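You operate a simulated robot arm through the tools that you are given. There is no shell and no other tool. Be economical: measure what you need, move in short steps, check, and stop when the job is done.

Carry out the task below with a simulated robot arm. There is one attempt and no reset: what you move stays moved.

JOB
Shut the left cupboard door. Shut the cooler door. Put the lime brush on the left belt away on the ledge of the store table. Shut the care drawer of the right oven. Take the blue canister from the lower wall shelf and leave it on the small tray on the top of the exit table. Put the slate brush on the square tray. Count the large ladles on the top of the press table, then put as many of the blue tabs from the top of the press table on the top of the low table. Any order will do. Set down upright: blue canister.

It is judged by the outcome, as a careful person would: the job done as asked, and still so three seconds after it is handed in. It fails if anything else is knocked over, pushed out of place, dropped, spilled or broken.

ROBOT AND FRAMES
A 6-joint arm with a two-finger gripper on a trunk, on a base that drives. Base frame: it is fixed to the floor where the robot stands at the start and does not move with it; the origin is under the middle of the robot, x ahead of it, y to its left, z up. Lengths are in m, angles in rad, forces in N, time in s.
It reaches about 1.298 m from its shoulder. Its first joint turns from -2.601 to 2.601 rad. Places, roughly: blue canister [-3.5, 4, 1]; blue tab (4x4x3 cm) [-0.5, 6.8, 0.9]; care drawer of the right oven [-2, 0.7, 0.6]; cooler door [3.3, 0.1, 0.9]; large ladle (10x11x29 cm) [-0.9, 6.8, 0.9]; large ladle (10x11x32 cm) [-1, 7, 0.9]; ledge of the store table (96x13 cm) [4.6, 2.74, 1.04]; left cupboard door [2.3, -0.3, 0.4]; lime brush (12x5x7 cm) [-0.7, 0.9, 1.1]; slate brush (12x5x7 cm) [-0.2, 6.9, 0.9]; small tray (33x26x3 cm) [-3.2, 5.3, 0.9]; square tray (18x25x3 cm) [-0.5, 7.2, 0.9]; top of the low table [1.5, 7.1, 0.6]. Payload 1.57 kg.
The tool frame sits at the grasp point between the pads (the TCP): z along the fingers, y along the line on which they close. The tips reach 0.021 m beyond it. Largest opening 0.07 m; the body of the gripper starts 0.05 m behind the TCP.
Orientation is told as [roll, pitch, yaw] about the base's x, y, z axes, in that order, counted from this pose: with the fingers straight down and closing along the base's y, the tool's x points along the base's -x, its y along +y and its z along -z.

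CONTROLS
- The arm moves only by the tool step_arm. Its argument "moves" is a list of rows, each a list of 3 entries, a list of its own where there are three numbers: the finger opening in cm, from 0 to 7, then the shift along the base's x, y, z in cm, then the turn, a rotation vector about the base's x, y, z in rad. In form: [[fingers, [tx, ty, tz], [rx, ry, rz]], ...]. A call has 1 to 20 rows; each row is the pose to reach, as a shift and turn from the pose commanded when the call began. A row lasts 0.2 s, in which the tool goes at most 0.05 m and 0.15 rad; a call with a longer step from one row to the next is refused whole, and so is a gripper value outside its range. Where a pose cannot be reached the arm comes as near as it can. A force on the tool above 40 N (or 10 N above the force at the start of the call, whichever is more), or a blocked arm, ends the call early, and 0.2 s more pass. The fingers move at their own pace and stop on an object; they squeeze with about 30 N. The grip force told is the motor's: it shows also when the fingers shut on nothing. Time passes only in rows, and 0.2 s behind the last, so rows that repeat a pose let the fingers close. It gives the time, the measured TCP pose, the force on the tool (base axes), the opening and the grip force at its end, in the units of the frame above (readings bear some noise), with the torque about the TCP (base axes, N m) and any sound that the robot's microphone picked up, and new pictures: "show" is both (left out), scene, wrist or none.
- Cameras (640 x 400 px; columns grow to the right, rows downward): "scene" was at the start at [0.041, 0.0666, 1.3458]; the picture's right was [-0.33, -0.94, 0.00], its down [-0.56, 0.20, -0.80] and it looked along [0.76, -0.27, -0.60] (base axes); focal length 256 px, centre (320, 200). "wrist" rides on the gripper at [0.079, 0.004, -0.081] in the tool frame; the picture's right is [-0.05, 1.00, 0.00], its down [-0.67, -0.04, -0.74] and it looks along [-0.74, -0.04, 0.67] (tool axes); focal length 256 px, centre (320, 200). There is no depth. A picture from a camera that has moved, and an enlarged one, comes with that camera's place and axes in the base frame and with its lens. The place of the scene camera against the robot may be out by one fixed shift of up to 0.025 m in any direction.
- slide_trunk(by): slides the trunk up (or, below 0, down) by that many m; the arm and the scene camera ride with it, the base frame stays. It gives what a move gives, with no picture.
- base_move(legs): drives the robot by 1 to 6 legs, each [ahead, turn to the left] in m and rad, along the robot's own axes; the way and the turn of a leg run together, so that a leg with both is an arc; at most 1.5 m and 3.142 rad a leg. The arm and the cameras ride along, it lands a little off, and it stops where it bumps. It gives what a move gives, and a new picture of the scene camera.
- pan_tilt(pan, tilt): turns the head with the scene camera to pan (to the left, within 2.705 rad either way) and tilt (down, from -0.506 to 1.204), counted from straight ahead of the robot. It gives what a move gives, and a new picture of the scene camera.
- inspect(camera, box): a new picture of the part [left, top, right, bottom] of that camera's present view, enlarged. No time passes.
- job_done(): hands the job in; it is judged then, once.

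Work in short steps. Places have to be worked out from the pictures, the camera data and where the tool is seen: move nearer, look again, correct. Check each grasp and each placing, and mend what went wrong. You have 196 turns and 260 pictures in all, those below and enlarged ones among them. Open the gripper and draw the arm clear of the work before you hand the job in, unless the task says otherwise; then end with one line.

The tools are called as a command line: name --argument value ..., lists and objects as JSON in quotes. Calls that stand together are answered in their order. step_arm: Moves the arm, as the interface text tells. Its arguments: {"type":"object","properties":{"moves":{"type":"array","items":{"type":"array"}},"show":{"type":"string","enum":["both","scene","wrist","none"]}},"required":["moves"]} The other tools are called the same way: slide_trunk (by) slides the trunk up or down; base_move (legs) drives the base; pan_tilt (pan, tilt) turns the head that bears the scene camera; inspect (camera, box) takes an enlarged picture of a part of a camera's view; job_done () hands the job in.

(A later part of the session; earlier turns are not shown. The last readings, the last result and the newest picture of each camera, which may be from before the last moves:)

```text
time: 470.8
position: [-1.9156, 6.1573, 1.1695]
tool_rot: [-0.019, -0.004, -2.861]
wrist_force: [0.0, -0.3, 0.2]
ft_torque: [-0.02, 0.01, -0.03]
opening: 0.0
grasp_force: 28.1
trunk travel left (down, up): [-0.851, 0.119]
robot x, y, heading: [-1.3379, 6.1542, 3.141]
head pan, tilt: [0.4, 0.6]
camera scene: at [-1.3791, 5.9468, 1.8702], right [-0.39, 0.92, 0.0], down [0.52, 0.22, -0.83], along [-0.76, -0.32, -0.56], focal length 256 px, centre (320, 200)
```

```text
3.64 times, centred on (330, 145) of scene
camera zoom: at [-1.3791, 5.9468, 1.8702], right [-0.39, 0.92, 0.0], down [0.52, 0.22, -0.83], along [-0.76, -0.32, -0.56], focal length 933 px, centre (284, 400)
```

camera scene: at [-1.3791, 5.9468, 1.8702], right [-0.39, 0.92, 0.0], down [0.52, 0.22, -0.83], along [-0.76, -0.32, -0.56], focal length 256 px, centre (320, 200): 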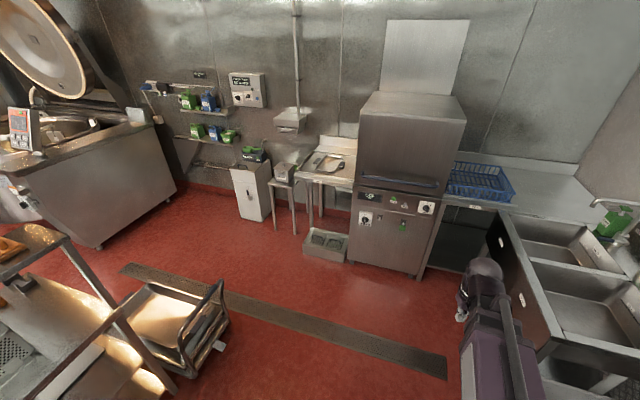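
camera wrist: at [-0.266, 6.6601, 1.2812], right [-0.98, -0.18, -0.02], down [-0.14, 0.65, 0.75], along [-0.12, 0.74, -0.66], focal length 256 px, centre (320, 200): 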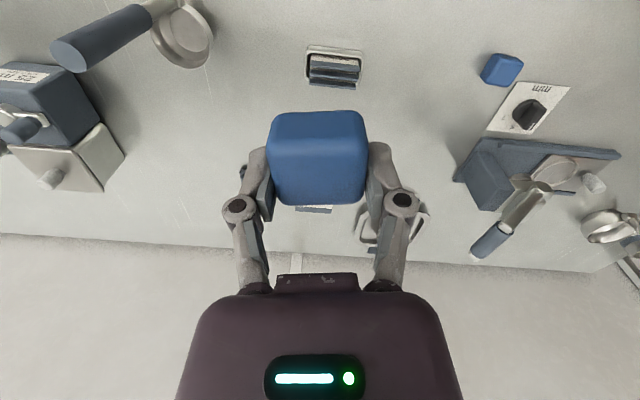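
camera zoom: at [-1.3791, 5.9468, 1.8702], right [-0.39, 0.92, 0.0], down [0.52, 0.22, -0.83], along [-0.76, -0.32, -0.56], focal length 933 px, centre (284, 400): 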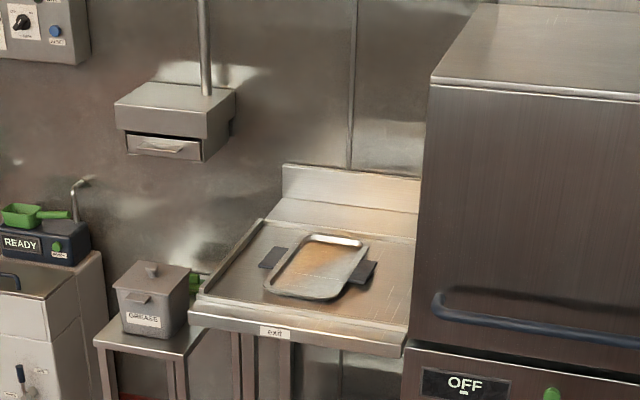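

Canister triangulates to ≈(-3.39, 3.89, 0.93). I drive diagonally to (-2.5, 5.3), clear of carts and sinks, and then turn to face -y.

base_move --legs '[[0, 0.632], [0.72, 0], [0.72, 0], [0, 0.93]]'

pan_tilt --pan -0.7 --tilt 0.6

```text
time: 485.8
position: [-2.5177, 4.7327, 1.1691]
tool_rot: [-0.02, 0.0, -1.309]
wrist_force: [0.5, -0.5, -0.9]
ft_torque: [0.02, -0.04, -0.01]
opening: 0.0
grasp_force: 28.4
trunk travel left (down, up): [-0.851, 0.119]
robot x, y, heading: [-2.4762, 5.3109, -1.592]
head pan, tilt: [0.4, 0.6]
camera scene: at [-2.2736, 5.2654, 1.8699], right [-0.93, -0.37, 0.0], down [-0.21, 0.53, -0.82], along [0.3, -0.77, -0.57], focal length 256 px, centre (320, 200)
```

scene: 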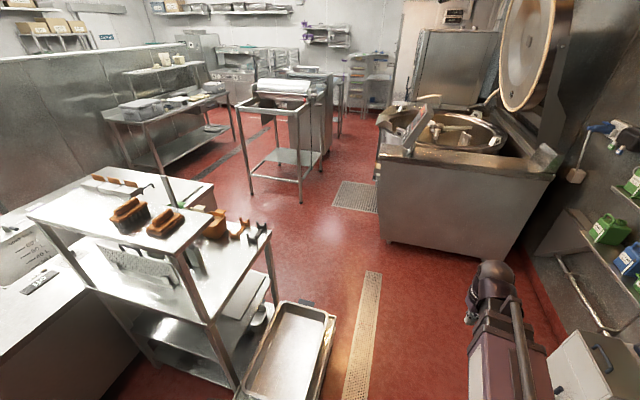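

```text
time: 487.1
position: [-2.5197, 4.7346, 1.1696]
tool_rot: [-0.019, -0.003, -1.309]
wrist_force: [-0.3, -0.3, -0.1]
ft_torque: [0.03, 0.02, -0.01]
opening: 0.0
grasp_force: 29.3
trunk travel left (down, up): [-0.851, 0.119]
robot x, y, heading: [-2.4768, 5.3093, -1.592]
head pan, tilt: [-0.7, 0.6]
camera scene: at [-2.366, 5.2836, 1.8702], right [-0.75, 0.66, 0.0], down [0.37, 0.42, -0.83], along [-0.55, -0.62, -0.56], focal length 256 px, centre (320, 200)
```

scene: 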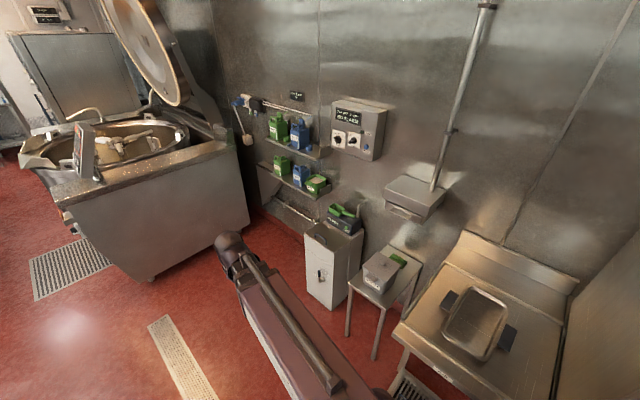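

Path ahead is clear. Drive 1.25 m to stand beside the canister shelf.

base_move --legs '[[0.63, 0.01], [0.62, 0.01]]'

pan_tilt --pan -1.35 --tilt 0.75

inspect --camera "scene" --box '[200, 50, 440, 200]'

```text
time: 495.1
position: [-2.514, 3.4933, 1.1697]
tool_rot: [-0.02, -0.002, -1.277]
wrist_force: [0.4, -0.9, -1.0]
ft_torque: [0.01, 0.0, -0.05]
opening: 0.0
grasp_force: 28.4
trunk travel left (down, up): [-0.851, 0.119]
robot x, y, heading: [-2.4898, 4.0675, -1.567]
head pan, tilt: [-0.7, 0.6]
camera scene: at [-2.3787, 4.0454, 1.8701], right [-0.77, 0.64, 0.0], down [0.36, 0.43, -0.82], along [-0.53, -0.63, -0.57], focal length 256 px, centre (320, 200)
```

scene: 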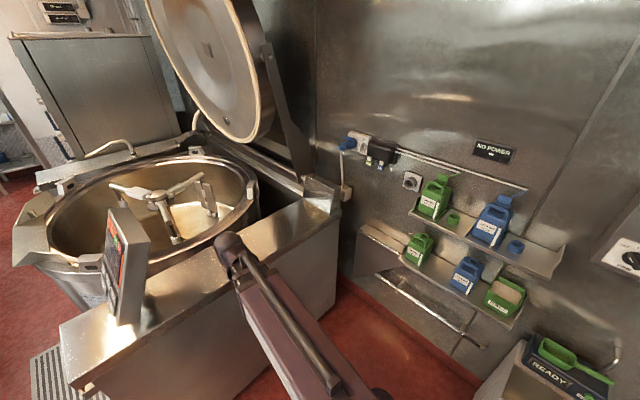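

```text
time: 496.1
position: [-2.5139, 3.4929, 1.1702]
tool_rot: [-0.019, -0.003, -1.277]
wrist_force: [0.6, -0.3, -0.3]
ft_torque: [-0.02, 0.04, 0.03]
opening: 0.0002
grasp_force: 28.6
trunk travel left (down, up): [-0.851, 0.119]
robot x, y, heading: [-2.4915, 4.0689, -1.566]
head pan, tilt: [-1.349, 0.75]
camera scene: at [-2.4029, 4.0953, 1.8573], right [-0.23, 0.97, 0.0], down [0.66, 0.15, -0.73], along [-0.71, -0.17, -0.68], focal length 256 px, centre (320, 200)
```

scene: 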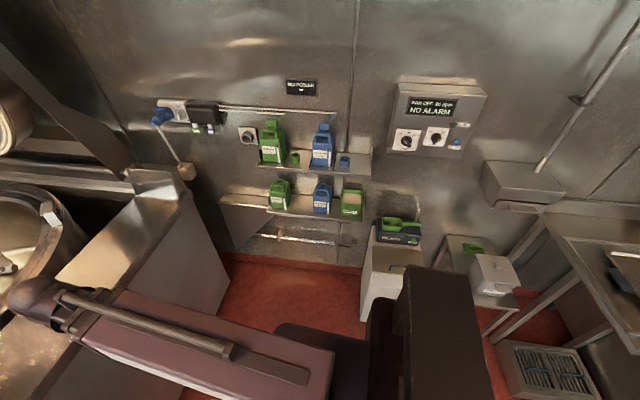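

```text
2.67 times, centred on (320, 125) of scene
camera zoom: at [-2.4029, 4.0953, 1.8573], right [-0.23, 0.97, 0.0], down [0.66, 0.15, -0.73], along [-0.71, -0.17, -0.68], focal length 684 px, centre (320, 400)
```

zoom: 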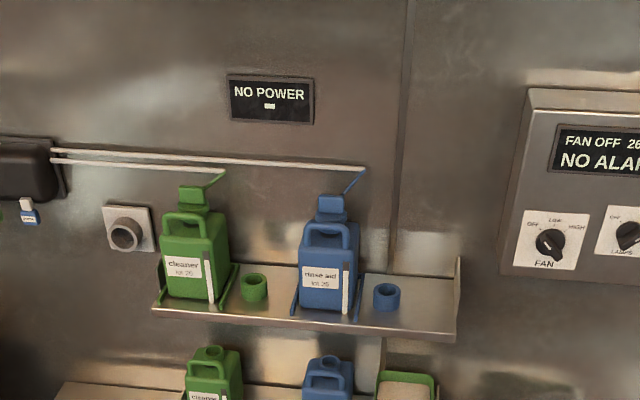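

Zoom on the lower shelf's blue canister.

inspect --camera "scene" --box '[250, 165, 390, 225]'

slide_trunk --by -0.4

pan_tilt --pan -1.4 --tilt 0.45

inspect --camera "scene" --box '[220, 100, 420, 240]'

```text
4.57 times, centred on (320, 195) of scene
camera zoom: at [-2.4029, 4.0953, 1.8573], right [-0.23, 0.97, 0.0], down [0.66, 0.15, -0.73], along [-0.71, -0.17, -0.68], focal length 1173 px, centre (320, 223)
```

zoom: 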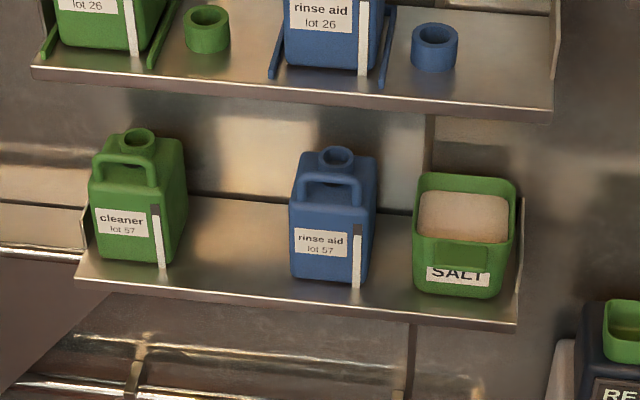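

```text
time: 500.0
position: [-2.5137, 3.4923, 0.7699]
tool_rot: [-0.019, -0.002, -1.275]
wrist_force: [0.3, 0.2, -1.1]
ft_torque: [0.02, 0.02, 0.01]
opening: 0.0
grasp_force: 28.5
trunk travel left (down, up): [-0.451, 0.519]
robot x, y, heading: [-2.486, 4.0653, -1.562]
head pan, tilt: [-1.349, 0.75]
```

```text
time: 500.8
position: [-2.514, 3.4915, 0.7694]
tool_rot: [-0.018, -0.002, -1.276]
wrist_force: [0.3, 0.2, 0.7]
ft_torque: [-0.01, 0.02, 0.0]
opening: 0.0
grasp_force: 28.7
trunk travel left (down, up): [-0.451, 0.519]
robot x, y, heading: [-2.4927, 4.0702, -1.561]
head pan, tilt: [-1.4, 0.45]
camera scene: at [-2.4127, 4.0978, 1.4836], right [-0.18, 0.98, 0.0], down [0.43, 0.08, -0.9], along [-0.89, -0.16, -0.44], focal length 256 px, centre (320, 200)
```

scene: 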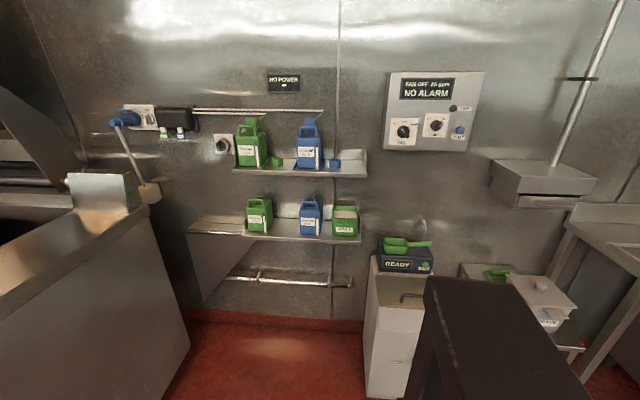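

```text
2.86 times, centred on (320, 170) of scene
camera zoom: at [-2.4127, 4.0978, 1.4836], right [-0.18, 0.98, 0.0], down [0.43, 0.08, -0.9], along [-0.89, -0.16, -0.44], focal length 733 px, centre (320, 286)
```

zoom: 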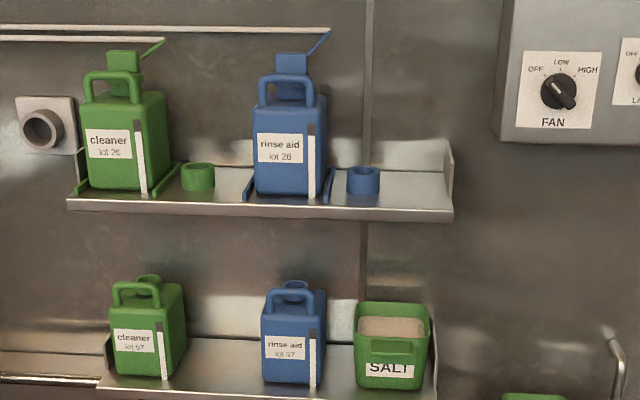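

Canister is ~7 cm wide with a top-front handle; shelves leave ~0.3 m of height, so approach must be horizontal. I swing the arm towards it first.

slide_trunk --by 0.2

step_arm --moves '[[7, [-4.4, 0.35, 0], [0, 0, -0.0764]], [7, [-8.8, 1.05, 0], [0, 0, -0.1528]], [7, [-13, 2.05, 0], [0, 0, -0.229]], [7, [-17.2, 3.35, 0], [0, 0, -0.3056]], [7, [-21.3, 5.05, 0], [0, 0, -0.382]], [7, [-25.3, 7.05, 0], [0, 0, -0.458]], [7, [-29, 9.25, 0], [0, 0, -0.535]], [7, [-32.6, 11.85, 0], [0, 0, -0.611]], [7, [-36.1, 14.65, 0], [0, 0, -0.688]], [7, [-39.2, 17.75, 0], [0, 0, -0.764]], [7, [-42.1, 20.95, 0], [0, 0, -0.84]], [7, [-44.8, 24.45, 0], [0, 0, -0.917]], [7, [-47.2, 28.15, 0], [0, 0, -0.993]], [7, [-49.3, 31.95, 0], [0, 0, -1.07]], [7, [-51.1, 36.05, 0], [0, 0, -1.146]], [7, [-52.5, 39.85, 0], [0, 0, -1.222]]]' --show "both"

```text
time: 502.9
position: [-2.5143, 3.4911, 0.9698]
tool_rot: [-0.022, -0.002, -1.275]
wrist_force: [-0.1, -0.2, -0.1]
ft_torque: [0.0, 0.0, 0.0]
opening: 0.0
grasp_force: 28.7
trunk travel left (down, up): [-0.651, 0.319]
robot x, y, heading: [-2.4872, 4.07, -1.564]
head pan, tilt: [-1.4, 0.45]
```

```text
time: 506.4
position: [-3.0394, 3.8909, 0.9708]
tool_rot: [-0.02, -0.003, -2.499]
wrist_force: [-0.2, 0.3, 0.1]
ft_torque: [0.01, 0.0, -0.04]
opening: 0.0701
grasp_force: 0.0
trunk travel left (down, up): [-0.651, 0.319]
robot x, y, heading: [-2.4894, 4.0715, -1.566]
head pan, tilt: [-1.4, 0.45]
camera scene: at [-2.4129, 4.0983, 1.6837], right [-0.18, 0.98, 0.0], down [0.43, 0.08, -0.9], along [-0.89, -0.16, -0.44], focal length 256 px, centre (320, 200)
camera wrist: at [-2.9721, 3.9345, 1.0501], right [0.56, -0.83, -0.02], down [-0.54, -0.38, 0.75], along [-0.63, -0.4, -0.66], focal length 256 px, centre (320, 200)
```

scene: 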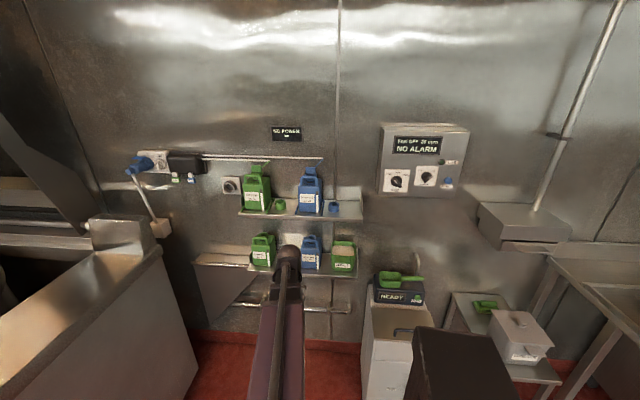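
wrist: 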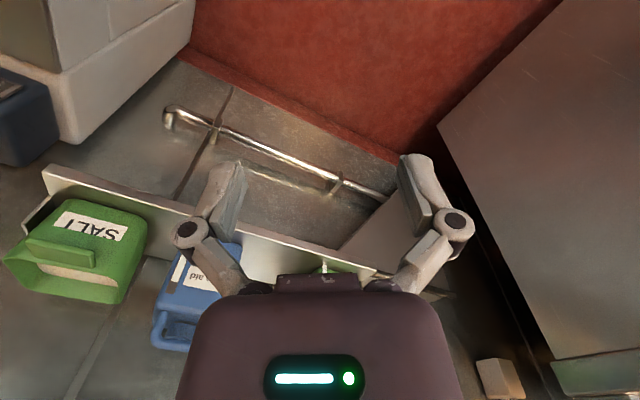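

Yaw to align the closing axis with y, then pitch to point the fingers at the shelf.

step_arm --moves '[[7, [0, 0, 0], [0, 0, -0.148]], [7, [0, 0, 0], [0, 0, -0.296]], [7, [0, 0, 0], [0, 0, -0.445]], [7, [0, 0, 0], [0, 0, -0.593]]]' --show "none"

step_arm --moves '[[7, [-2, 0, 1], [0, 0.13, 0]], [7, [-4, 0, 2], [0, 0.26, 0]], [7, [-6, 0, 3], [0, 0.39, 0]], [7, [-8, 0, 4], [0, 0.52, 0]], [7, [-10, 0, 5], [0, 0.65, 0]], [7, [-12, 0, 6], [0, 0.78, 0]], [7, [-13, 0, 8], [0, 0.91, 0]], [7, [-15, 0, 10], [0, 1.04, 0]], [7, [-16, 0, 12], [0, 1.17, 0]], [7, [-17, 0, 14], [0, 1.3, 0]], [7, [-18, 0, 16], [0, 1.43, 0]], [7, [-18, 0, 18], [0, 1.57, 0]]]' --show "both"

```text
time: 507.4
position: [-3.0389, 3.8907, 0.97]
tool_rot: [-0.02, -0.003, -3.095]
wrist_force: [0.7, -0.2, 0.2]
ft_torque: [-0.02, -0.04, 0.01]
opening: 0.07
grasp_force: 0.1
trunk travel left (down, up): [-0.651, 0.319]
robot x, y, heading: [-2.4909, 4.0689, -1.564]
head pan, tilt: [-1.4, 0.45]
```

```text
time: 509.9
position: [-3.218, 3.8903, 1.1546]
tool_rot: [-1.483, -1.523, -1.678]
wrist_force: [-0.1, 1.1, 1.2]
ft_torque: [-0.03, -0.01, 0.02]
opening: 0.0701
grasp_force: 0.1
out of reach, approached as far as the arm can: row 1, 2, 3, 4, 5, 6, 7, 8, 9, 12
trunk travel left (down, up): [-0.651, 0.319]
robot x, y, heading: [-2.4945, 4.0663, -1.567]
head pan, tilt: [-1.4, 0.45]
camera scene: at [-2.4127, 4.0981, 1.6837], right [-0.18, 0.98, 0.0], down [0.43, 0.08, -0.9], along [-0.89, -0.16, -0.44], focal length 256 px, centre (320, 200)
camera wrist: at [-3.1363, 3.8899, 1.0755], right [-0.02, -1.0, 0.01], down [0.74, -0.01, 0.67], along [-0.67, 0.02, 0.74], focal length 256 px, centre (320, 200)
```

scene: 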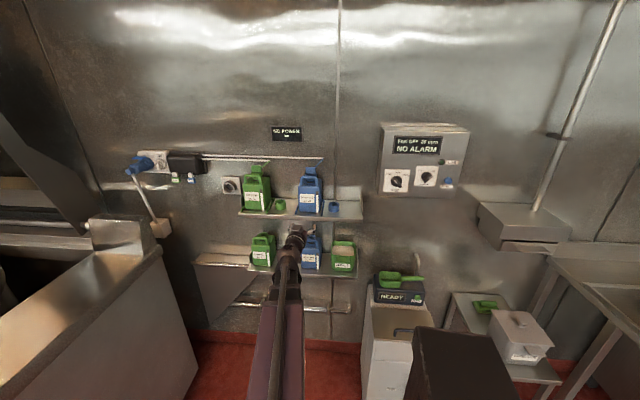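
wrist: 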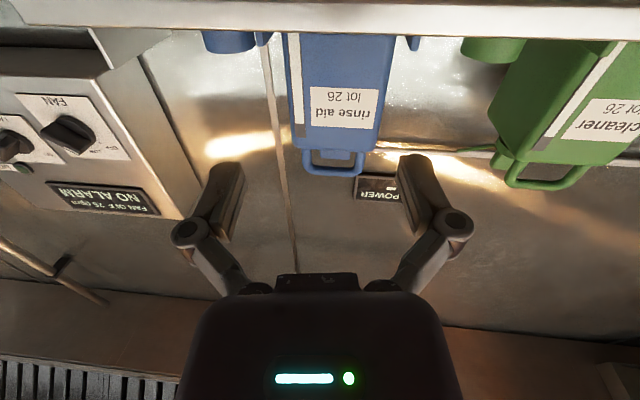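

Lower to handle height and view.

slide_trunk --by -0.2

inspect --camera "wrist" --box '[0, 0, 640, 400]'

```text
time: 512.1
position: [-3.2176, 3.8911, 0.9549]
tool_rot: [-1.486, -1.52, -1.677]
wrist_force: [-0.2, 0.5, -0.6]
ft_torque: [-0.03, 0.01, -0.04]
opening: 0.0699
grasp_force: 0.0
trunk travel left (down, up): [-0.451, 0.519]
robot x, y, heading: [-2.4913, 4.0693, -1.57]
head pan, tilt: [-1.4, 0.45]
```

```text
1.00 times, centred on (320, 200) of wrist (not enlarged: the box is as wide or as high as the picture)
camera zoom: at [-3.1364, 3.89, 0.8755], right [-0.02, -1.0, 0.0], down [0.74, -0.01, 0.67], along [-0.67, 0.02, 0.74], focal length 256 px, centre (320, 200)
```

zoom: 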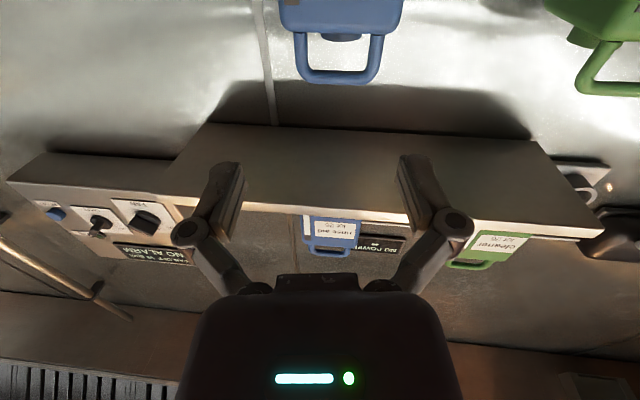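

I see the handle arch: opening z≈0.934–0.963, bar top ≈0.971, centre y≈3.88. I roll the gripper 90° to close vertically on the bar.

step_arm --moves '[[3.6, [0, 0, 0], [0.145, 0, 0]], [3.6, [0, 0, 0], [0.29, 0, 0]], [3.6, [0, 0, 0], [0.435, 0, 0]], [3.6, [0, 0, 0], [0.58, 0, 0]], [3.6, [0, 0, 0], [0.725, 0, 0]], [3.6, [0, 0, 0], [0.87, 0, 0]], [3.6, [0, 0, 0], [1.015, 0, 0]], [3.6, [0, 0, 0], [1.16, 0, 0]], [3.6, [0, 0, 0], [1.305, 0, 0]], [3.6, [0, 0, 0], [1.45, 0, 0]], [3.6, [0, 0, 0], [1.57, 0, 0]]]' --show "wrist"

```text
time: 514.5
position: [-3.2188, 3.8908, 0.9589]
tool_rot: [-1.59, 0.051, -1.575]
wrist_force: [0.2, 0.1, -1.0]
ft_torque: [0.04, 0.02, 0.0]
opening: 0.0359
grasp_force: 0.0
out of reach, approached as far as the arm can: row 7, 8, 9, 10, 11
trunk travel left (down, up): [-0.451, 0.519]
robot x, y, heading: [-2.4885, 4.0688, -1.565]
head pan, tilt: [-1.4, 0.45]
camera wrist: at [-3.1365, 3.9711, 0.9572], right [-0.02, 0.0, -1.0], down [0.74, -0.67, -0.01], along [-0.67, -0.74, 0.01], focal length 256 px, centre (320, 200)
```

wrist: 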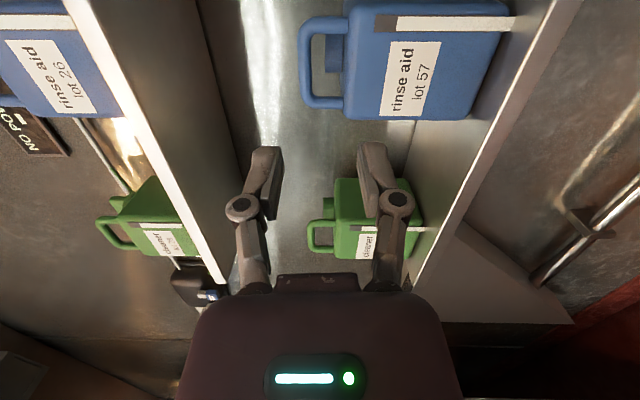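

Plan: pinch the handle bar and drag the canister a few cm forward on the shelf, then grip its neck (so it hangs upright). First align: raise 1.3 cm, y→3.88, approach part-way.

slide_trunk --by 0.013

step_arm --moves '[[3, [-3, -1, 0], [0, 0, 0]], [3, [-6, -1, 0], [0, 0, 0]], [3, [-9, -1, 0], [0, 0, 0]]]' --show "wrist"

```text
time: 515.1
position: [-3.2185, 3.892, 0.9728]
tool_rot: [-1.59, 0.048, -1.575]
wrist_force: [-0.8, -0.4, -0.9]
ft_torque: [0.0, 0.0, 0.02]
opening: 0.0362
grasp_force: 0.1
trunk travel left (down, up): [-0.464, 0.506]
robot x, y, heading: [-2.49, 4.0706, -1.569]
head pan, tilt: [-1.4, 0.45]
```

```text
time: 515.9
position: [-3.3095, 3.8817, 0.9721]
tool_rot: [-1.591, 0.049, -1.575]
wrist_force: [-0.2, -0.2, 0.0]
ft_torque: [-0.01, 0.01, 0.01]
opening: 0.03
grasp_force: 0.1
trunk travel left (down, up): [-0.464, 0.506]
robot x, y, heading: [-2.4925, 4.0638, -1.57]
head pan, tilt: [-1.4, 0.45]
camera wrist: at [-3.2272, 3.9622, 0.97], right [-0.02, 0.0, -1.0], down [0.74, -0.67, -0.01], along [-0.67, -0.74, 0.02], focal length 256 px, centre (320, 200)
```

wrist: 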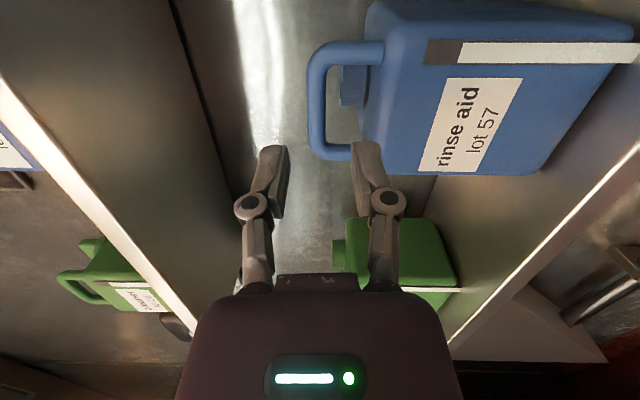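

Bar at x≈-3.394, z≈0.975. Narrow to 2.4 cm, raise 3 mm and advance over the bar.

slide_trunk --by 0.003

step_arm --moves '[[2.4, [0, -0.8, 0], [0, 0, 0]], [2.4, [-2, -0.8, 0], [0, 0, 0]], [2.4, [-4, -0.8, 0], [0, 0, 0]], [2.4, [-5.5, -0.8, 0], [0, 0, 0]], [2.4, [-7, -0.8, 0], [0, 0, 0]]]' --show "wrist"

```text
time: 516.5
position: [-3.309, 3.8822, 0.9755]
tool_rot: [-1.59, 0.047, -1.577]
wrist_force: [-0.5, 0.4, 0.8]
ft_torque: [-0.01, 0.02, 0.04]
opening: 0.0299
grasp_force: 0.0
trunk travel left (down, up): [-0.467, 0.503]
robot x, y, heading: [-2.4927, 4.0677, -1.572]
head pan, tilt: [-1.4, 0.45]
```

```text
time: 517.6
position: [-3.3779, 3.8745, 0.9762]
tool_rot: [-1.59, 0.048, -1.575]
wrist_force: [0.8, 0.0, 0.1]
ft_torque: [-0.01, 0.01, -0.01]
opening: 0.024
grasp_force: 0.0
trunk travel left (down, up): [-0.467, 0.503]
robot x, y, heading: [-2.4914, 4.0704, -1.565]
head pan, tilt: [-1.4, 0.45]
camera wrist: at [-3.2971, 3.9545, 0.9731], right [-0.02, 0.0, -1.0], down [0.74, -0.67, -0.01], along [-0.67, -0.74, 0.02], focal length 256 px, centre (320, 200)
```

wrist: 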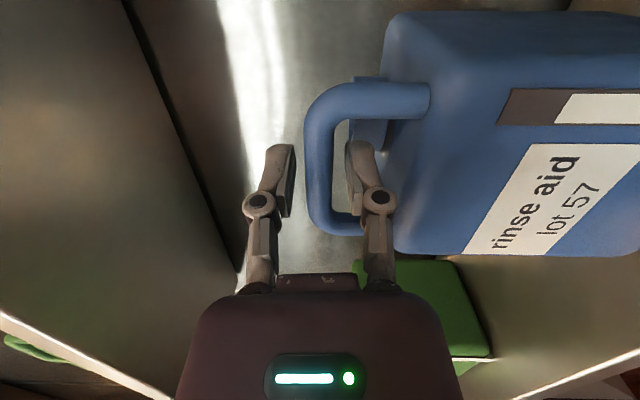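

Fingers straddle the bar; advance 1.2 cm more and close.

step_arm --moves '[[2.4, [-0.6, 0, 0], [0, 0, 0]], [2.4, [-1.2, 0, 0], [0, 0, 0]], [0.5, [-1.2, 0, 0], [0, 0, 0]], [0.5, [-1.2, 0, 0], [0, 0, 0]]]' --show "wrist"

```text
time: 518.6
position: [-3.3912, 3.8761, 0.9748]
tool_rot: [-1.59, 0.047, -1.575]
wrist_force: [0.6, -1.0, 0.1]
ft_torque: [-0.49, -0.04, -0.07]
opening: 0.0112
grasp_force: 29.7
trunk travel left (down, up): [-0.467, 0.503]
robot x, y, heading: [-2.4893, 4.0676, -1.567]
head pan, tilt: [-1.4, 0.45]
camera wrist: at [-3.3084, 3.9548, 0.9728], right [-0.02, -0.01, -1.0], down [0.74, -0.67, -0.01], along [-0.67, -0.74, 0.02], focal length 256 px, centre (320, 200)
```

wrist: 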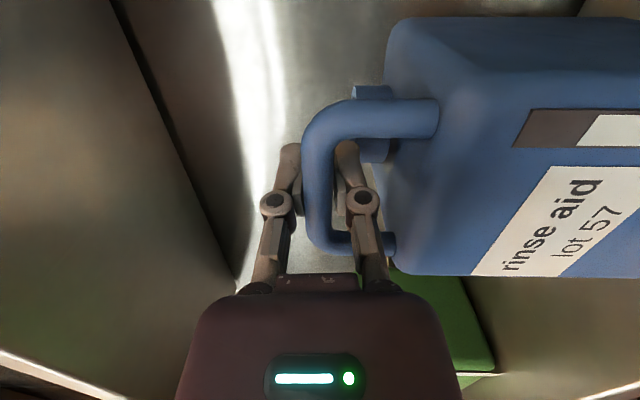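

Bar gripped (1.1 cm). Test-lift 8 mm to learn the weight and whether it swings.

slide_trunk --by 0.008

inspect --camera "wrist" --box '[0, 0, 640, 400]'

```text
time: 519.2
position: [-3.3899, 3.8747, 0.9824]
tool_rot: [-1.59, 0.049, -1.574]
wrist_force: [1.0, 0.0, -5.0]
ft_torque: [-0.35, 0.01, 0.06]
opening: 0.0115
grasp_force: 30.0
trunk travel left (down, up): [-0.475, 0.495]
robot x, y, heading: [-2.4903, 4.0683, -1.566]
head pan, tilt: [-1.4, 0.45]
```

```text
1.00 times, centred on (320, 200) of wrist (not enlarged: the box is as wide or as high as the picture)
camera zoom: at [-3.3084, 3.9547, 0.9808], right [-0.02, 0.0, -1.0], down [0.74, -0.67, -0.01], along [-0.67, -0.74, 0.02], focal length 256 px, centre (320, 200)
```

zoom: 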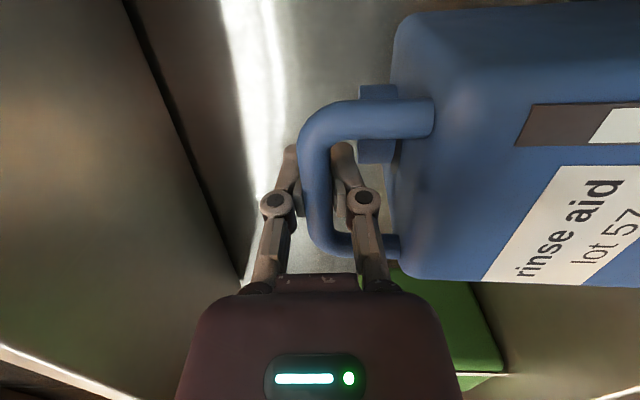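

It tips when lifted by the bar, so I lower it again and drag it 5 cm forward along the shelf.

slide_trunk --by -0.008

step_arm --moves '[[0.5, [1, 0, 0], [0, 0, 0]], [0.5, [2, 0, 0], [0, 0, 0]], [0.5, [3, 0, 0], [0, 0, 0]], [0.5, [4, 0, 0], [0, 0, 0]], [0.5, [4.6, 0, 0], [0, 0, 0]]]' --show "both"

inspect --camera "scene" --box '[220, 170, 400, 300]'

```text
time: 519.8
position: [-3.3899, 3.8769, 0.9769]
tool_rot: [-1.593, 0.049, -1.578]
wrist_force: [-4.9, 5.0, 18.4]
ft_torque: [-0.22, -0.24, -0.05]
opening: 0.0129
grasp_force: 30.1
trunk travel left (down, up): [-0.467, 0.503]
robot x, y, heading: [-2.4868, 4.0675, -1.565]
head pan, tilt: [-1.4, 0.45]
```

```text
time: 521.0
position: [-3.3445, 3.874, 0.9752]
tool_rot: [-1.59, 0.048, -1.574]
wrist_force: [-2.4, 2.6, 0.0]
ft_torque: [-0.07, 0.07, -0.07]
opening: 0.0129
grasp_force: 30.0
trunk travel left (down, up): [-0.467, 0.503]
robot x, y, heading: [-2.4919, 4.0684, -1.569]
head pan, tilt: [-1.4, 0.45]
camera scene: at [-2.413, 4.0982, 1.4994], right [-0.18, 0.98, 0.0], down [0.43, 0.08, -0.9], along [-0.89, -0.16, -0.44], focal length 256 px, centre (320, 200)
camera wrist: at [-3.2622, 3.954, 0.9726], right [-0.02, -0.01, -1.0], down [0.74, -0.67, -0.01], along [-0.67, -0.74, 0.02], focal length 256 px, centre (320, 200)
```

scene: 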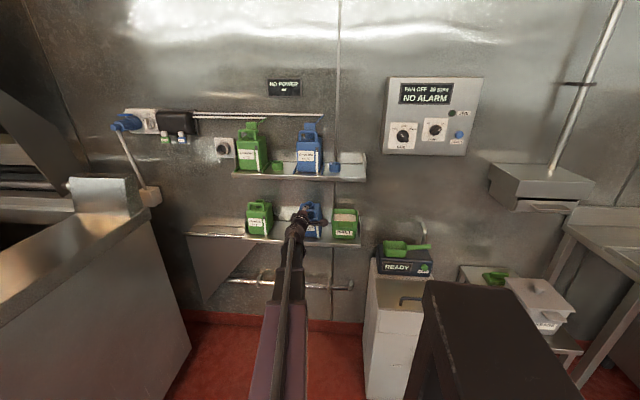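
wrist: 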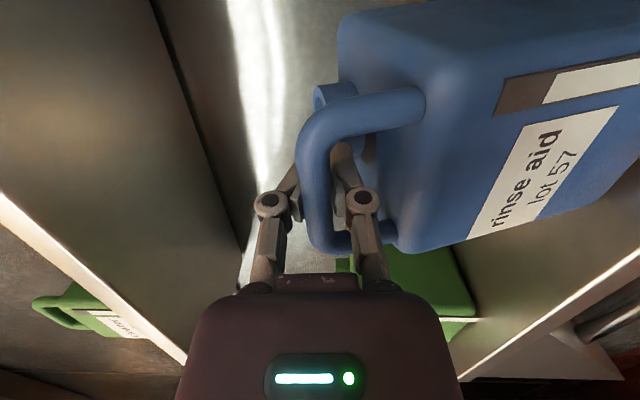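

```text
3.08 times, centred on (310, 235) of scene
camera zoom: at [-2.413, 4.0982, 1.4994], right [-0.18, 0.98, 0.0], down [0.43, 0.08, -0.9], along [-0.89, -0.16, -0.44], focal length 789 px, centre (351, 92)
```

zoom: 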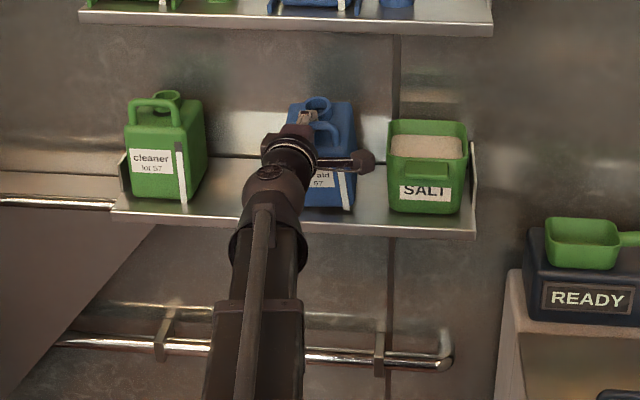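

It slid well, still ~3 cm behind the shelf's edge. Drag 2.8 cm more so the neck clears the upper shelf, then release and back out.

step_arm --moves '[[0.5, [1, 0, 0], [0, 0, 0]], [0.5, [2, 0, 0], [0, 0, 0]], [0.5, [2.8, 0, 0], [0, 0, 0]], [2.6, [2.8, 0, 0], [0, 0, 0]], [2.6, [2.8, 0, 0], [0, 0, 0]], [2.6, [5, 0, 0], [0, 0, 0]], [2.6, [9, 0, 0], [0, 0, 0]], [2.6, [11, 0, 0], [0, 0, 0]]]' --show "both"

inspect --camera "scene" --box '[220, 170, 400, 300]'

```text
time: 522.8
position: [-3.2348, 3.8718, 0.9754]
tool_rot: [-1.591, 0.05, -1.576]
wrist_force: [0.8, 0.8, -0.3]
ft_torque: [0.0, -0.01, 0.0]
opening: 0.026
grasp_force: 0.1
trunk travel left (down, up): [-0.467, 0.503]
robot x, y, heading: [-2.4897, 4.0738, -1.563]
head pan, tilt: [-1.4, 0.45]
camera scene: at [-2.4125, 4.098, 1.4997], right [-0.18, 0.98, 0.0], down [0.43, 0.08, -0.9], along [-0.89, -0.16, -0.44], focal length 256 px, centre (320, 200)
camera wrist: at [-3.1528, 3.9527, 0.9732], right [-0.02, 0.0, -1.0], down [0.74, -0.67, -0.01], along [-0.67, -0.74, 0.02], focal length 256 px, centre (320, 200)
```

scene: 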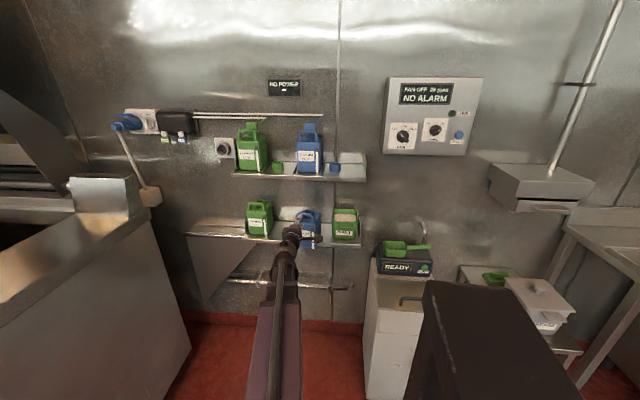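
wrist: 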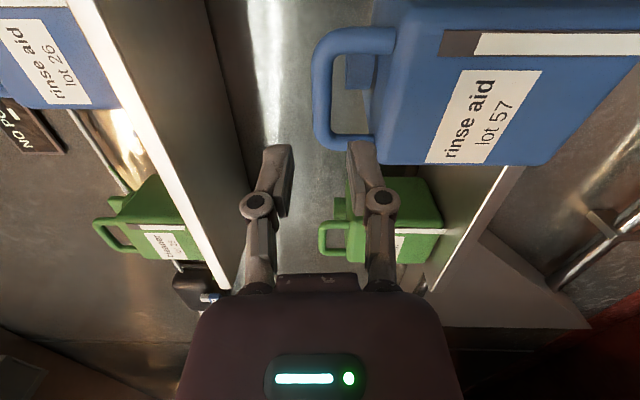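

```text
3.08 times, centred on (310, 235) of scene
camera zoom: at [-2.4125, 4.098, 1.4997], right [-0.18, 0.98, 0.0], down [0.43, 0.08, -0.9], along [-0.89, -0.16, -0.44], focal length 789 px, centre (351, 92)
```

zoom: 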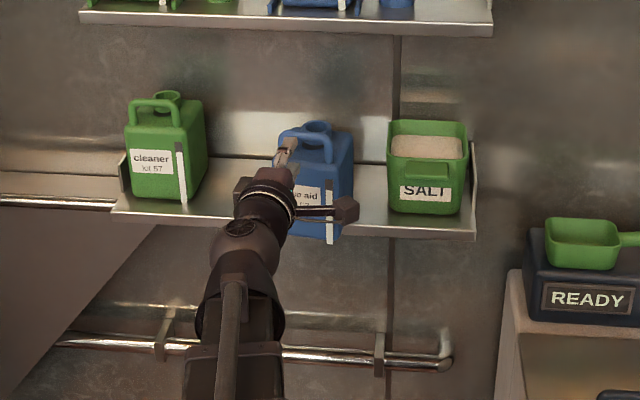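

Canister is upright, slightly past the edge, neck at ≈(-3.37, 3.88), z 0.94–0.967. I back off, roll the gripper back and pitch it 55° down.

step_arm --moves '[[2.6, [2, 0, 0], [-0.145, 0, 0]], [3.6, [2, 0, 0], [-0.29, 0, 0]], [4.6, [2, 0, 0], [-0.435, 0, 0]], [5.6, [2, 0, 0], [-0.58, 0, 0]], [6.6, [2, 0, 0], [-0.725, 0, 0]], [7, [2, 0, 0], [-0.87, 0, 0]], [7, [2, 0, 0], [-1.015, 0, 0]], [7, [2, 0, 0], [-1.16, 0, 0]], [7, [2, 0, 0], [-1.305, 0, 0]], [7, [2, 0, 0], [-1.45, 0, 0]], [7, [2, 0, 0], [-1.57, 0, 0]]]' --show "none"

slide_trunk --by 0.22

step_arm --moves '[[7, [1, 0, -3], [0, -0.14, 0]], [7, [2, 0, -5], [0, -0.28, 0]], [7, [3, 0, -7], [0, -0.42, 0]], [7, [4.5, 0, -9], [0, -0.56, 0]], [7, [5.5, 0, -11], [0, -0.7, 0]], [7, [6.5, 0, -13], [0, -0.84, 0]], [7, [7.5, 0.7, -14.7], [0, -0.96, 0]]]' --show "both"

```text
time: 525.2
position: [-3.2142, 3.8734, 0.9711]
tool_rot: [-1.517, -1.524, -1.645]
wrist_force: [0.1, 0.6, 0.9]
ft_torque: [0.0, -0.01, 0.02]
opening: 0.0701
grasp_force: 0.1
out of reach, approached as far as the arm can: row 9, 10, 11
trunk travel left (down, up): [-0.467, 0.503]
robot x, y, heading: [-2.4906, 4.0672, -1.567]
head pan, tilt: [-1.4, 0.45]
```

```text
time: 527.5
position: [-3.2134, 3.8758, 1.1916]
tool_rot: [-1.523, -1.52, -1.637]
wrist_force: [-0.2, -0.3, -0.4]
ft_torque: [-0.01, -0.01, -0.01]
opening: 0.0699
grasp_force: 0.0
trunk travel left (down, up): [-0.687, 0.283]
robot x, y, heading: [-2.492, 4.0687, -1.567]
head pan, tilt: [-1.4, 0.45]
```

```text
time: 529.1
position: [-3.1379, 3.8827, 1.0398]
tool_rot: [-0.055, -0.605, -3.08]
wrist_force: [0.0, 0.7, -0.2]
ft_torque: [-0.03, 0.01, 0.0]
opening: 0.0699
grasp_force: 0.0
out of reach, approached as far as the arm can: row 1, 3, 4, 5, 6, 7
trunk travel left (down, up): [-0.687, 0.283]
robot x, y, heading: [-2.4907, 4.0685, -1.566]
head pan, tilt: [-1.4, 0.45]
camera scene: at [-2.4128, 4.0981, 1.7197], right [-0.18, 0.98, 0.0], down [0.43, 0.08, -0.9], along [-0.89, -0.16, -0.44], focal length 256 px, centre (320, 200)
camera wrist: at [-3.0255, 3.882, 1.0599], right [-0.01, -1.0, -0.01], down [-0.12, -0.01, 0.99], along [-0.99, 0.01, -0.12], focal length 256 px, centre (320, 200)
```

scene: 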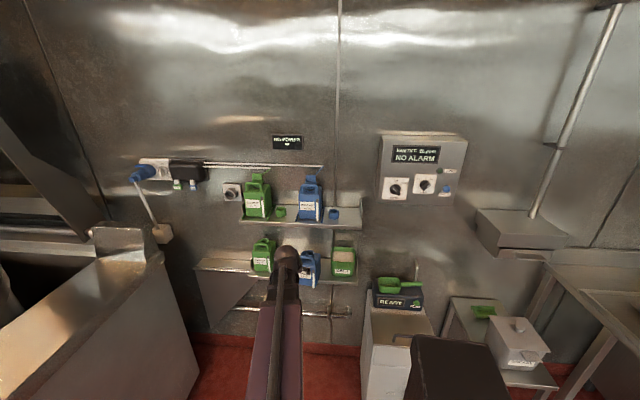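
wrist: 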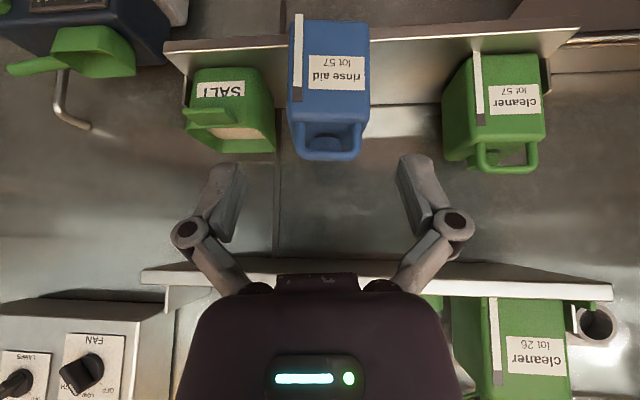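

Great view: bar top z≈0.977, neck centre y≈3.868. Move to the pre-grasp point along the tool axis.

step_arm --moves '[[7, [-4.7, -0.5, 0], [0, 0, 0]], [7, [-9.4, -1, 0], [0, 0, 0]], [7, [-14, -1.4, 0], [0, 0, 0]], [7, [-17, -1.4, 0], [0, 0, 0]]]' --show "both"

inspect --camera "scene" --box '[220, 190, 400, 320]'

```text
time: 530.1
position: [-3.3091, 3.8669, 1.0379]
tool_rot: [-0.054, -0.604, -3.08]
wrist_force: [0.2, 0.1, 0.5]
ft_torque: [0.0, -0.01, 0.02]
opening: 0.07
grasp_force: 0.0
trunk travel left (down, up): [-0.687, 0.283]
robot x, y, heading: [-2.4893, 4.068, -1.568]
head pan, tilt: [-1.4, 0.45]
camera scene: at [-2.4133, 4.098, 1.7197], right [-0.18, 0.98, 0.0], down [0.43, 0.08, -0.9], along [-0.89, -0.16, -0.44], focal length 256 px, centre (320, 200)
camera wrist: at [-3.197, 3.8667, 1.0596], right [-0.01, -1.0, -0.01], down [-0.12, -0.01, 0.99], along [-0.99, 0.02, -0.12], focal length 256 px, centre (320, 200)
```

scene: 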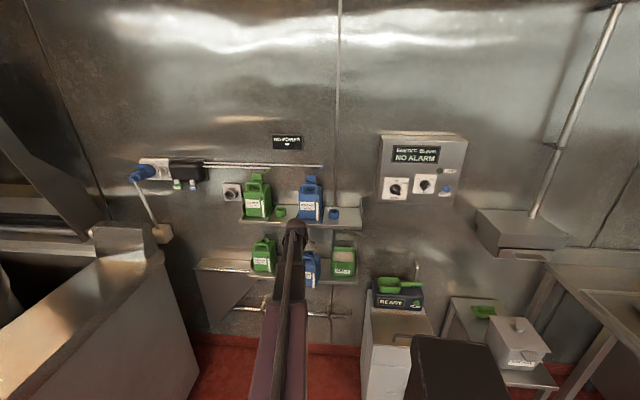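
wrist: 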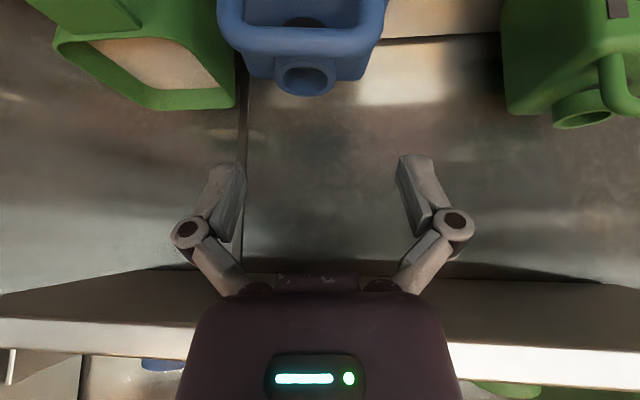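

```text
3.08 times, centred on (310, 255) of scene
camera zoom: at [-2.4133, 4.098, 1.7197], right [-0.18, 0.98, 0.0], down [0.43, 0.08, -0.9], along [-0.89, -0.16, -0.44], focal length 789 px, centre (351, 31)
```

zoom: 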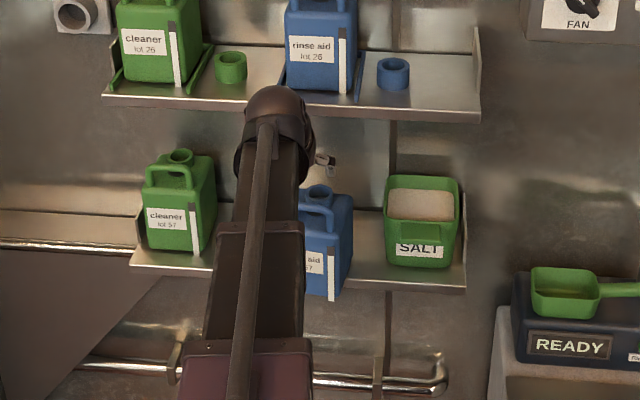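

Refined: neck centre ≈(-3.35, 3.880), rim z≈0.963, bar at x≈-3.31. I correct laterally and descend along the tool axis in alternating steps.

step_arm --moves '[[7, [0.8, 1.3, 0], [0, 0, 0]]]' --show "none"

slide_trunk --by -0.03

step_arm --moves '[[7, [-1.9, 0, 0], [0, 0, 0]]]' --show "wrist"

```text
time: 530.5
position: [-3.2977, 3.8817, 1.0381]
tool_rot: [-0.054, -0.605, -3.079]
wrist_force: [0.8, -0.4, -0.3]
ft_torque: [0.02, 0.0, 0.01]
opening: 0.0702
grasp_force: 0.0
trunk travel left (down, up): [-0.687, 0.283]
robot x, y, heading: [-2.4929, 4.0712, -1.562]
head pan, tilt: [-1.4, 0.45]
```

```text
time: 531.3
position: [-3.2991, 3.8805, 1.0087]
tool_rot: [-0.054, -0.606, -3.081]
wrist_force: [-0.6, -0.7, -0.6]
ft_torque: [0.01, -0.01, 0.0]
opening: 0.0701
grasp_force: 0.0
trunk travel left (down, up): [-0.657, 0.313]
robot x, y, heading: [-2.487, 4.0631, -1.563]
head pan, tilt: [-1.4, 0.45]
```

```text
time: 531.7
position: [-3.3196, 3.8798, 1.0078]
tool_rot: [-0.054, -0.606, -3.08]
wrist_force: [0.3, -0.1, -0.2]
ft_torque: [0.01, -0.02, 0.05]
opening: 0.07
grasp_force: 0.1
trunk travel left (down, up): [-0.657, 0.313]
robot x, y, heading: [-2.4886, 4.069, -1.564]
head pan, tilt: [-1.4, 0.45]
camera wrist: at [-3.2067, 3.8797, 1.0297], right [-0.01, -1.0, -0.01], down [-0.12, -0.01, 0.99], along [-0.99, 0.02, -0.12], focal length 256 px, centre (320, 200)
```

wrist: 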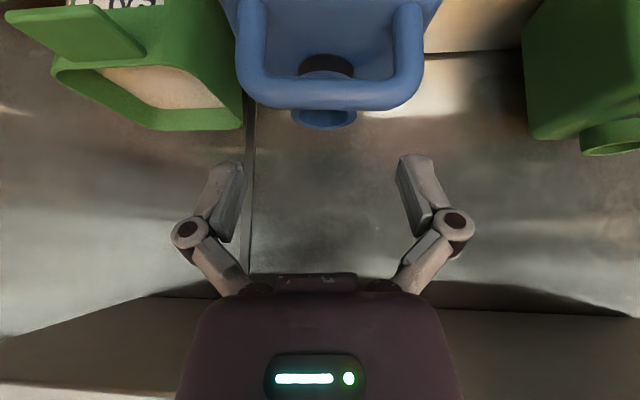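

Aligned (neck centre x≈-3.351). Continue down along the axis.

slide_trunk --by -0.025

step_arm --moves '[[7, [-1.6, 0, 0], [0, 0, 0]]]' --show "none"

slide_trunk --by -0.018

step_arm --moves '[[7, [-1.4, 0, 0], [0, 0, 0]]]' --show "wrist"

```text
time: 532.4
position: [-3.3184, 3.8808, 0.9842]
tool_rot: [-0.053, -0.606, -3.082]
wrist_force: [-0.1, 0.8, -0.2]
ft_torque: [0.0, -0.02, 0.01]
opening: 0.0697
grasp_force: 0.1
trunk travel left (down, up): [-0.632, 0.338]
robot x, y, heading: [-2.4905, 4.0691, -1.565]
head pan, tilt: [-1.4, 0.45]
```

```text
time: 532.8
position: [-3.335, 3.8808, 0.9838]
tool_rot: [-0.054, -0.606, -3.082]
wrist_force: [-0.6, 0.6, -0.2]
ft_torque: [0.01, 0.04, 0.02]
opening: 0.07
grasp_force: 0.1
trunk travel left (down, up): [-0.632, 0.338]
robot x, y, heading: [-2.4873, 4.068, -1.567]
head pan, tilt: [-1.4, 0.45]
```

```text
time: 533.4
position: [-3.3342, 3.8814, 0.9652]
tool_rot: [-0.055, -0.605, -3.082]
wrist_force: [1.0, -0.2, 0.7]
ft_torque: [0.02, -0.02, -0.03]
opening: 0.0698
grasp_force: 0.1
trunk travel left (down, up): [-0.614, 0.356]
robot x, y, heading: [-2.4866, 4.0733, -1.562]
head pan, tilt: [-1.4, 0.45]
```

```text
time: 533.8
position: [-3.349, 3.8802, 0.9667]
tool_rot: [-0.054, -0.604, -3.079]
wrist_force: [0.8, -0.1, -0.3]
ft_torque: [-0.01, 0.0, -0.03]
opening: 0.0703
grasp_force: 0.0
trunk travel left (down, up): [-0.614, 0.356]
robot x, y, heading: [-2.4917, 4.064, -1.564]
head pan, tilt: [-1.4, 0.45]
camera wrist: at [-3.2374, 3.8794, 0.9868], right [-0.01, -1.0, -0.01], down [-0.12, -0.01, 0.99], along [-0.99, 0.02, -0.12], focal length 256 px, centre (320, 200)
```

wrist: 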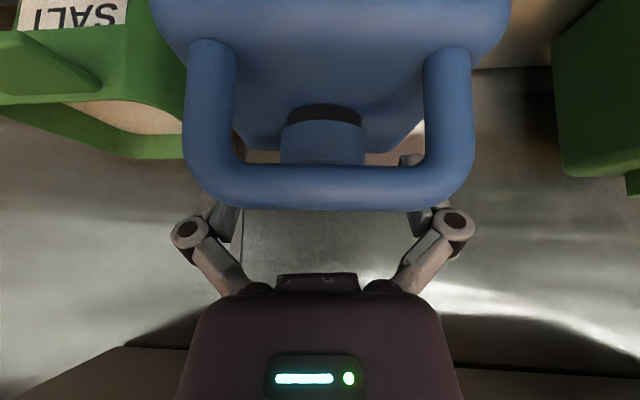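

Fingers straddle the neck behind the arch. Lower 1.2 cm more and close.

slide_trunk --by -0.011

step_arm --moves '[[3, [0, 0, 0], [0, 0, 0]], [2, [0, 0, 0], [0, 0, 0]], [2, [0, 0, 0], [0, 0, 0]], [2, [0, 0, 0], [0, 0, 0]]]' --show "wrist"

```text
time: 534.4
position: [-3.3485, 3.8814, 0.9552]
tool_rot: [-0.055, -0.604, -3.081]
wrist_force: [0.1, -0.3, 0.2]
ft_torque: [0.01, -0.01, 0.01]
opening: 0.0701
grasp_force: 0.1
trunk travel left (down, up): [-0.603, 0.367]
robot x, y, heading: [-2.4908, 4.0693, -1.563]
head pan, tilt: [-1.4, 0.45]
```

```text
time: 535.1
position: [-3.3464, 3.8814, 0.9591]
tool_rot: [-0.048, -0.619, -3.086]
wrist_force: [6.2, 2.4, 35.8]
ft_torque: [-1.03, 0.2, -0.29]
opening: 0.0445
grasp_force: 29.7
trunk travel left (down, up): [-0.603, 0.367]
robot x, y, heading: [-2.4906, 4.0653, -1.562]
head pan, tilt: [-1.4, 0.45]
stopped in row 3: the force on the tool passed its limit at 43 N (the readings are from after the stop); the commanded pose is now the measured one
camera wrist: at [-3.2345, 3.8801, 0.979], right [-0.02, -1.0, -0.01], down [-0.11, -0.01, 0.99], along [-0.99, 0.02, -0.11], focal length 256 px, centre (320, 200)
```

wrist: 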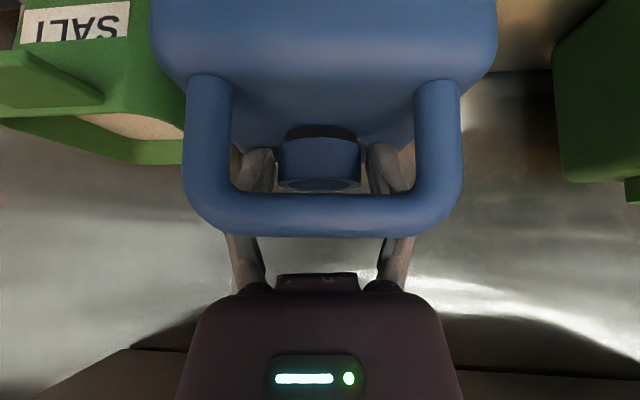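

Closing pushes the tips down onto the body; raise 8 mm and close again.

slide_trunk --by 0.005

step_arm --moves '[[2, [0, 0, 0], [0, 0, 0]], [2, [0, 0, 0], [0, 0, 0]], [2, [0, 0, 0], [0, 0, 0]]]' --show "wrist"

```text
time: 535.6
position: [-3.3495, 3.8797, 0.9609]
tool_rot: [-0.054, -0.607, -3.082]
wrist_force: [3.5, 1.5, 0.8]
ft_torque: [-0.31, 0.04, 0.13]
opening: 0.044
grasp_force: 30.2
trunk travel left (down, up): [-0.608, 0.362]
robot x, y, heading: [-2.4898, 4.0684, -1.567]
head pan, tilt: [-1.4, 0.45]
```

```text
time: 536.5
position: [-3.3495, 3.88, 0.9612]
tool_rot: [-0.052, -0.61, -3.081]
wrist_force: [1.8, 0.9, 0.2]
ft_torque: [-0.2, 0.04, 0.04]
opening: 0.0435
grasp_force: 30.6
trunk travel left (down, up): [-0.608, 0.362]
robot x, y, heading: [-2.4882, 4.069, -1.567]
head pan, tilt: [-1.4, 0.45]
camera wrist: at [-3.2376, 3.8794, 0.9806], right [-0.01, -1.0, -0.01], down [-0.12, -0.01, 0.99], along [-0.99, 0.02, -0.12], focal length 256 px, centre (320, 200)
```

wrist: 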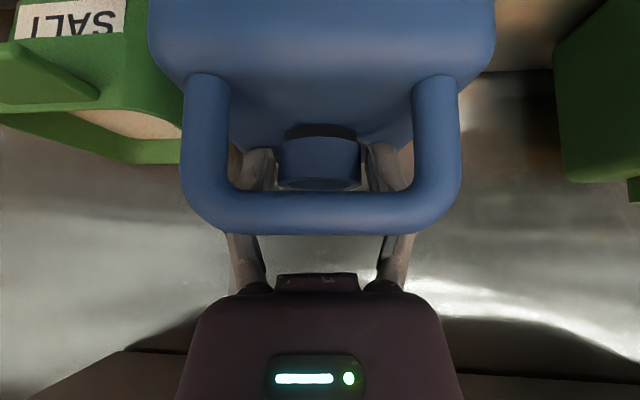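

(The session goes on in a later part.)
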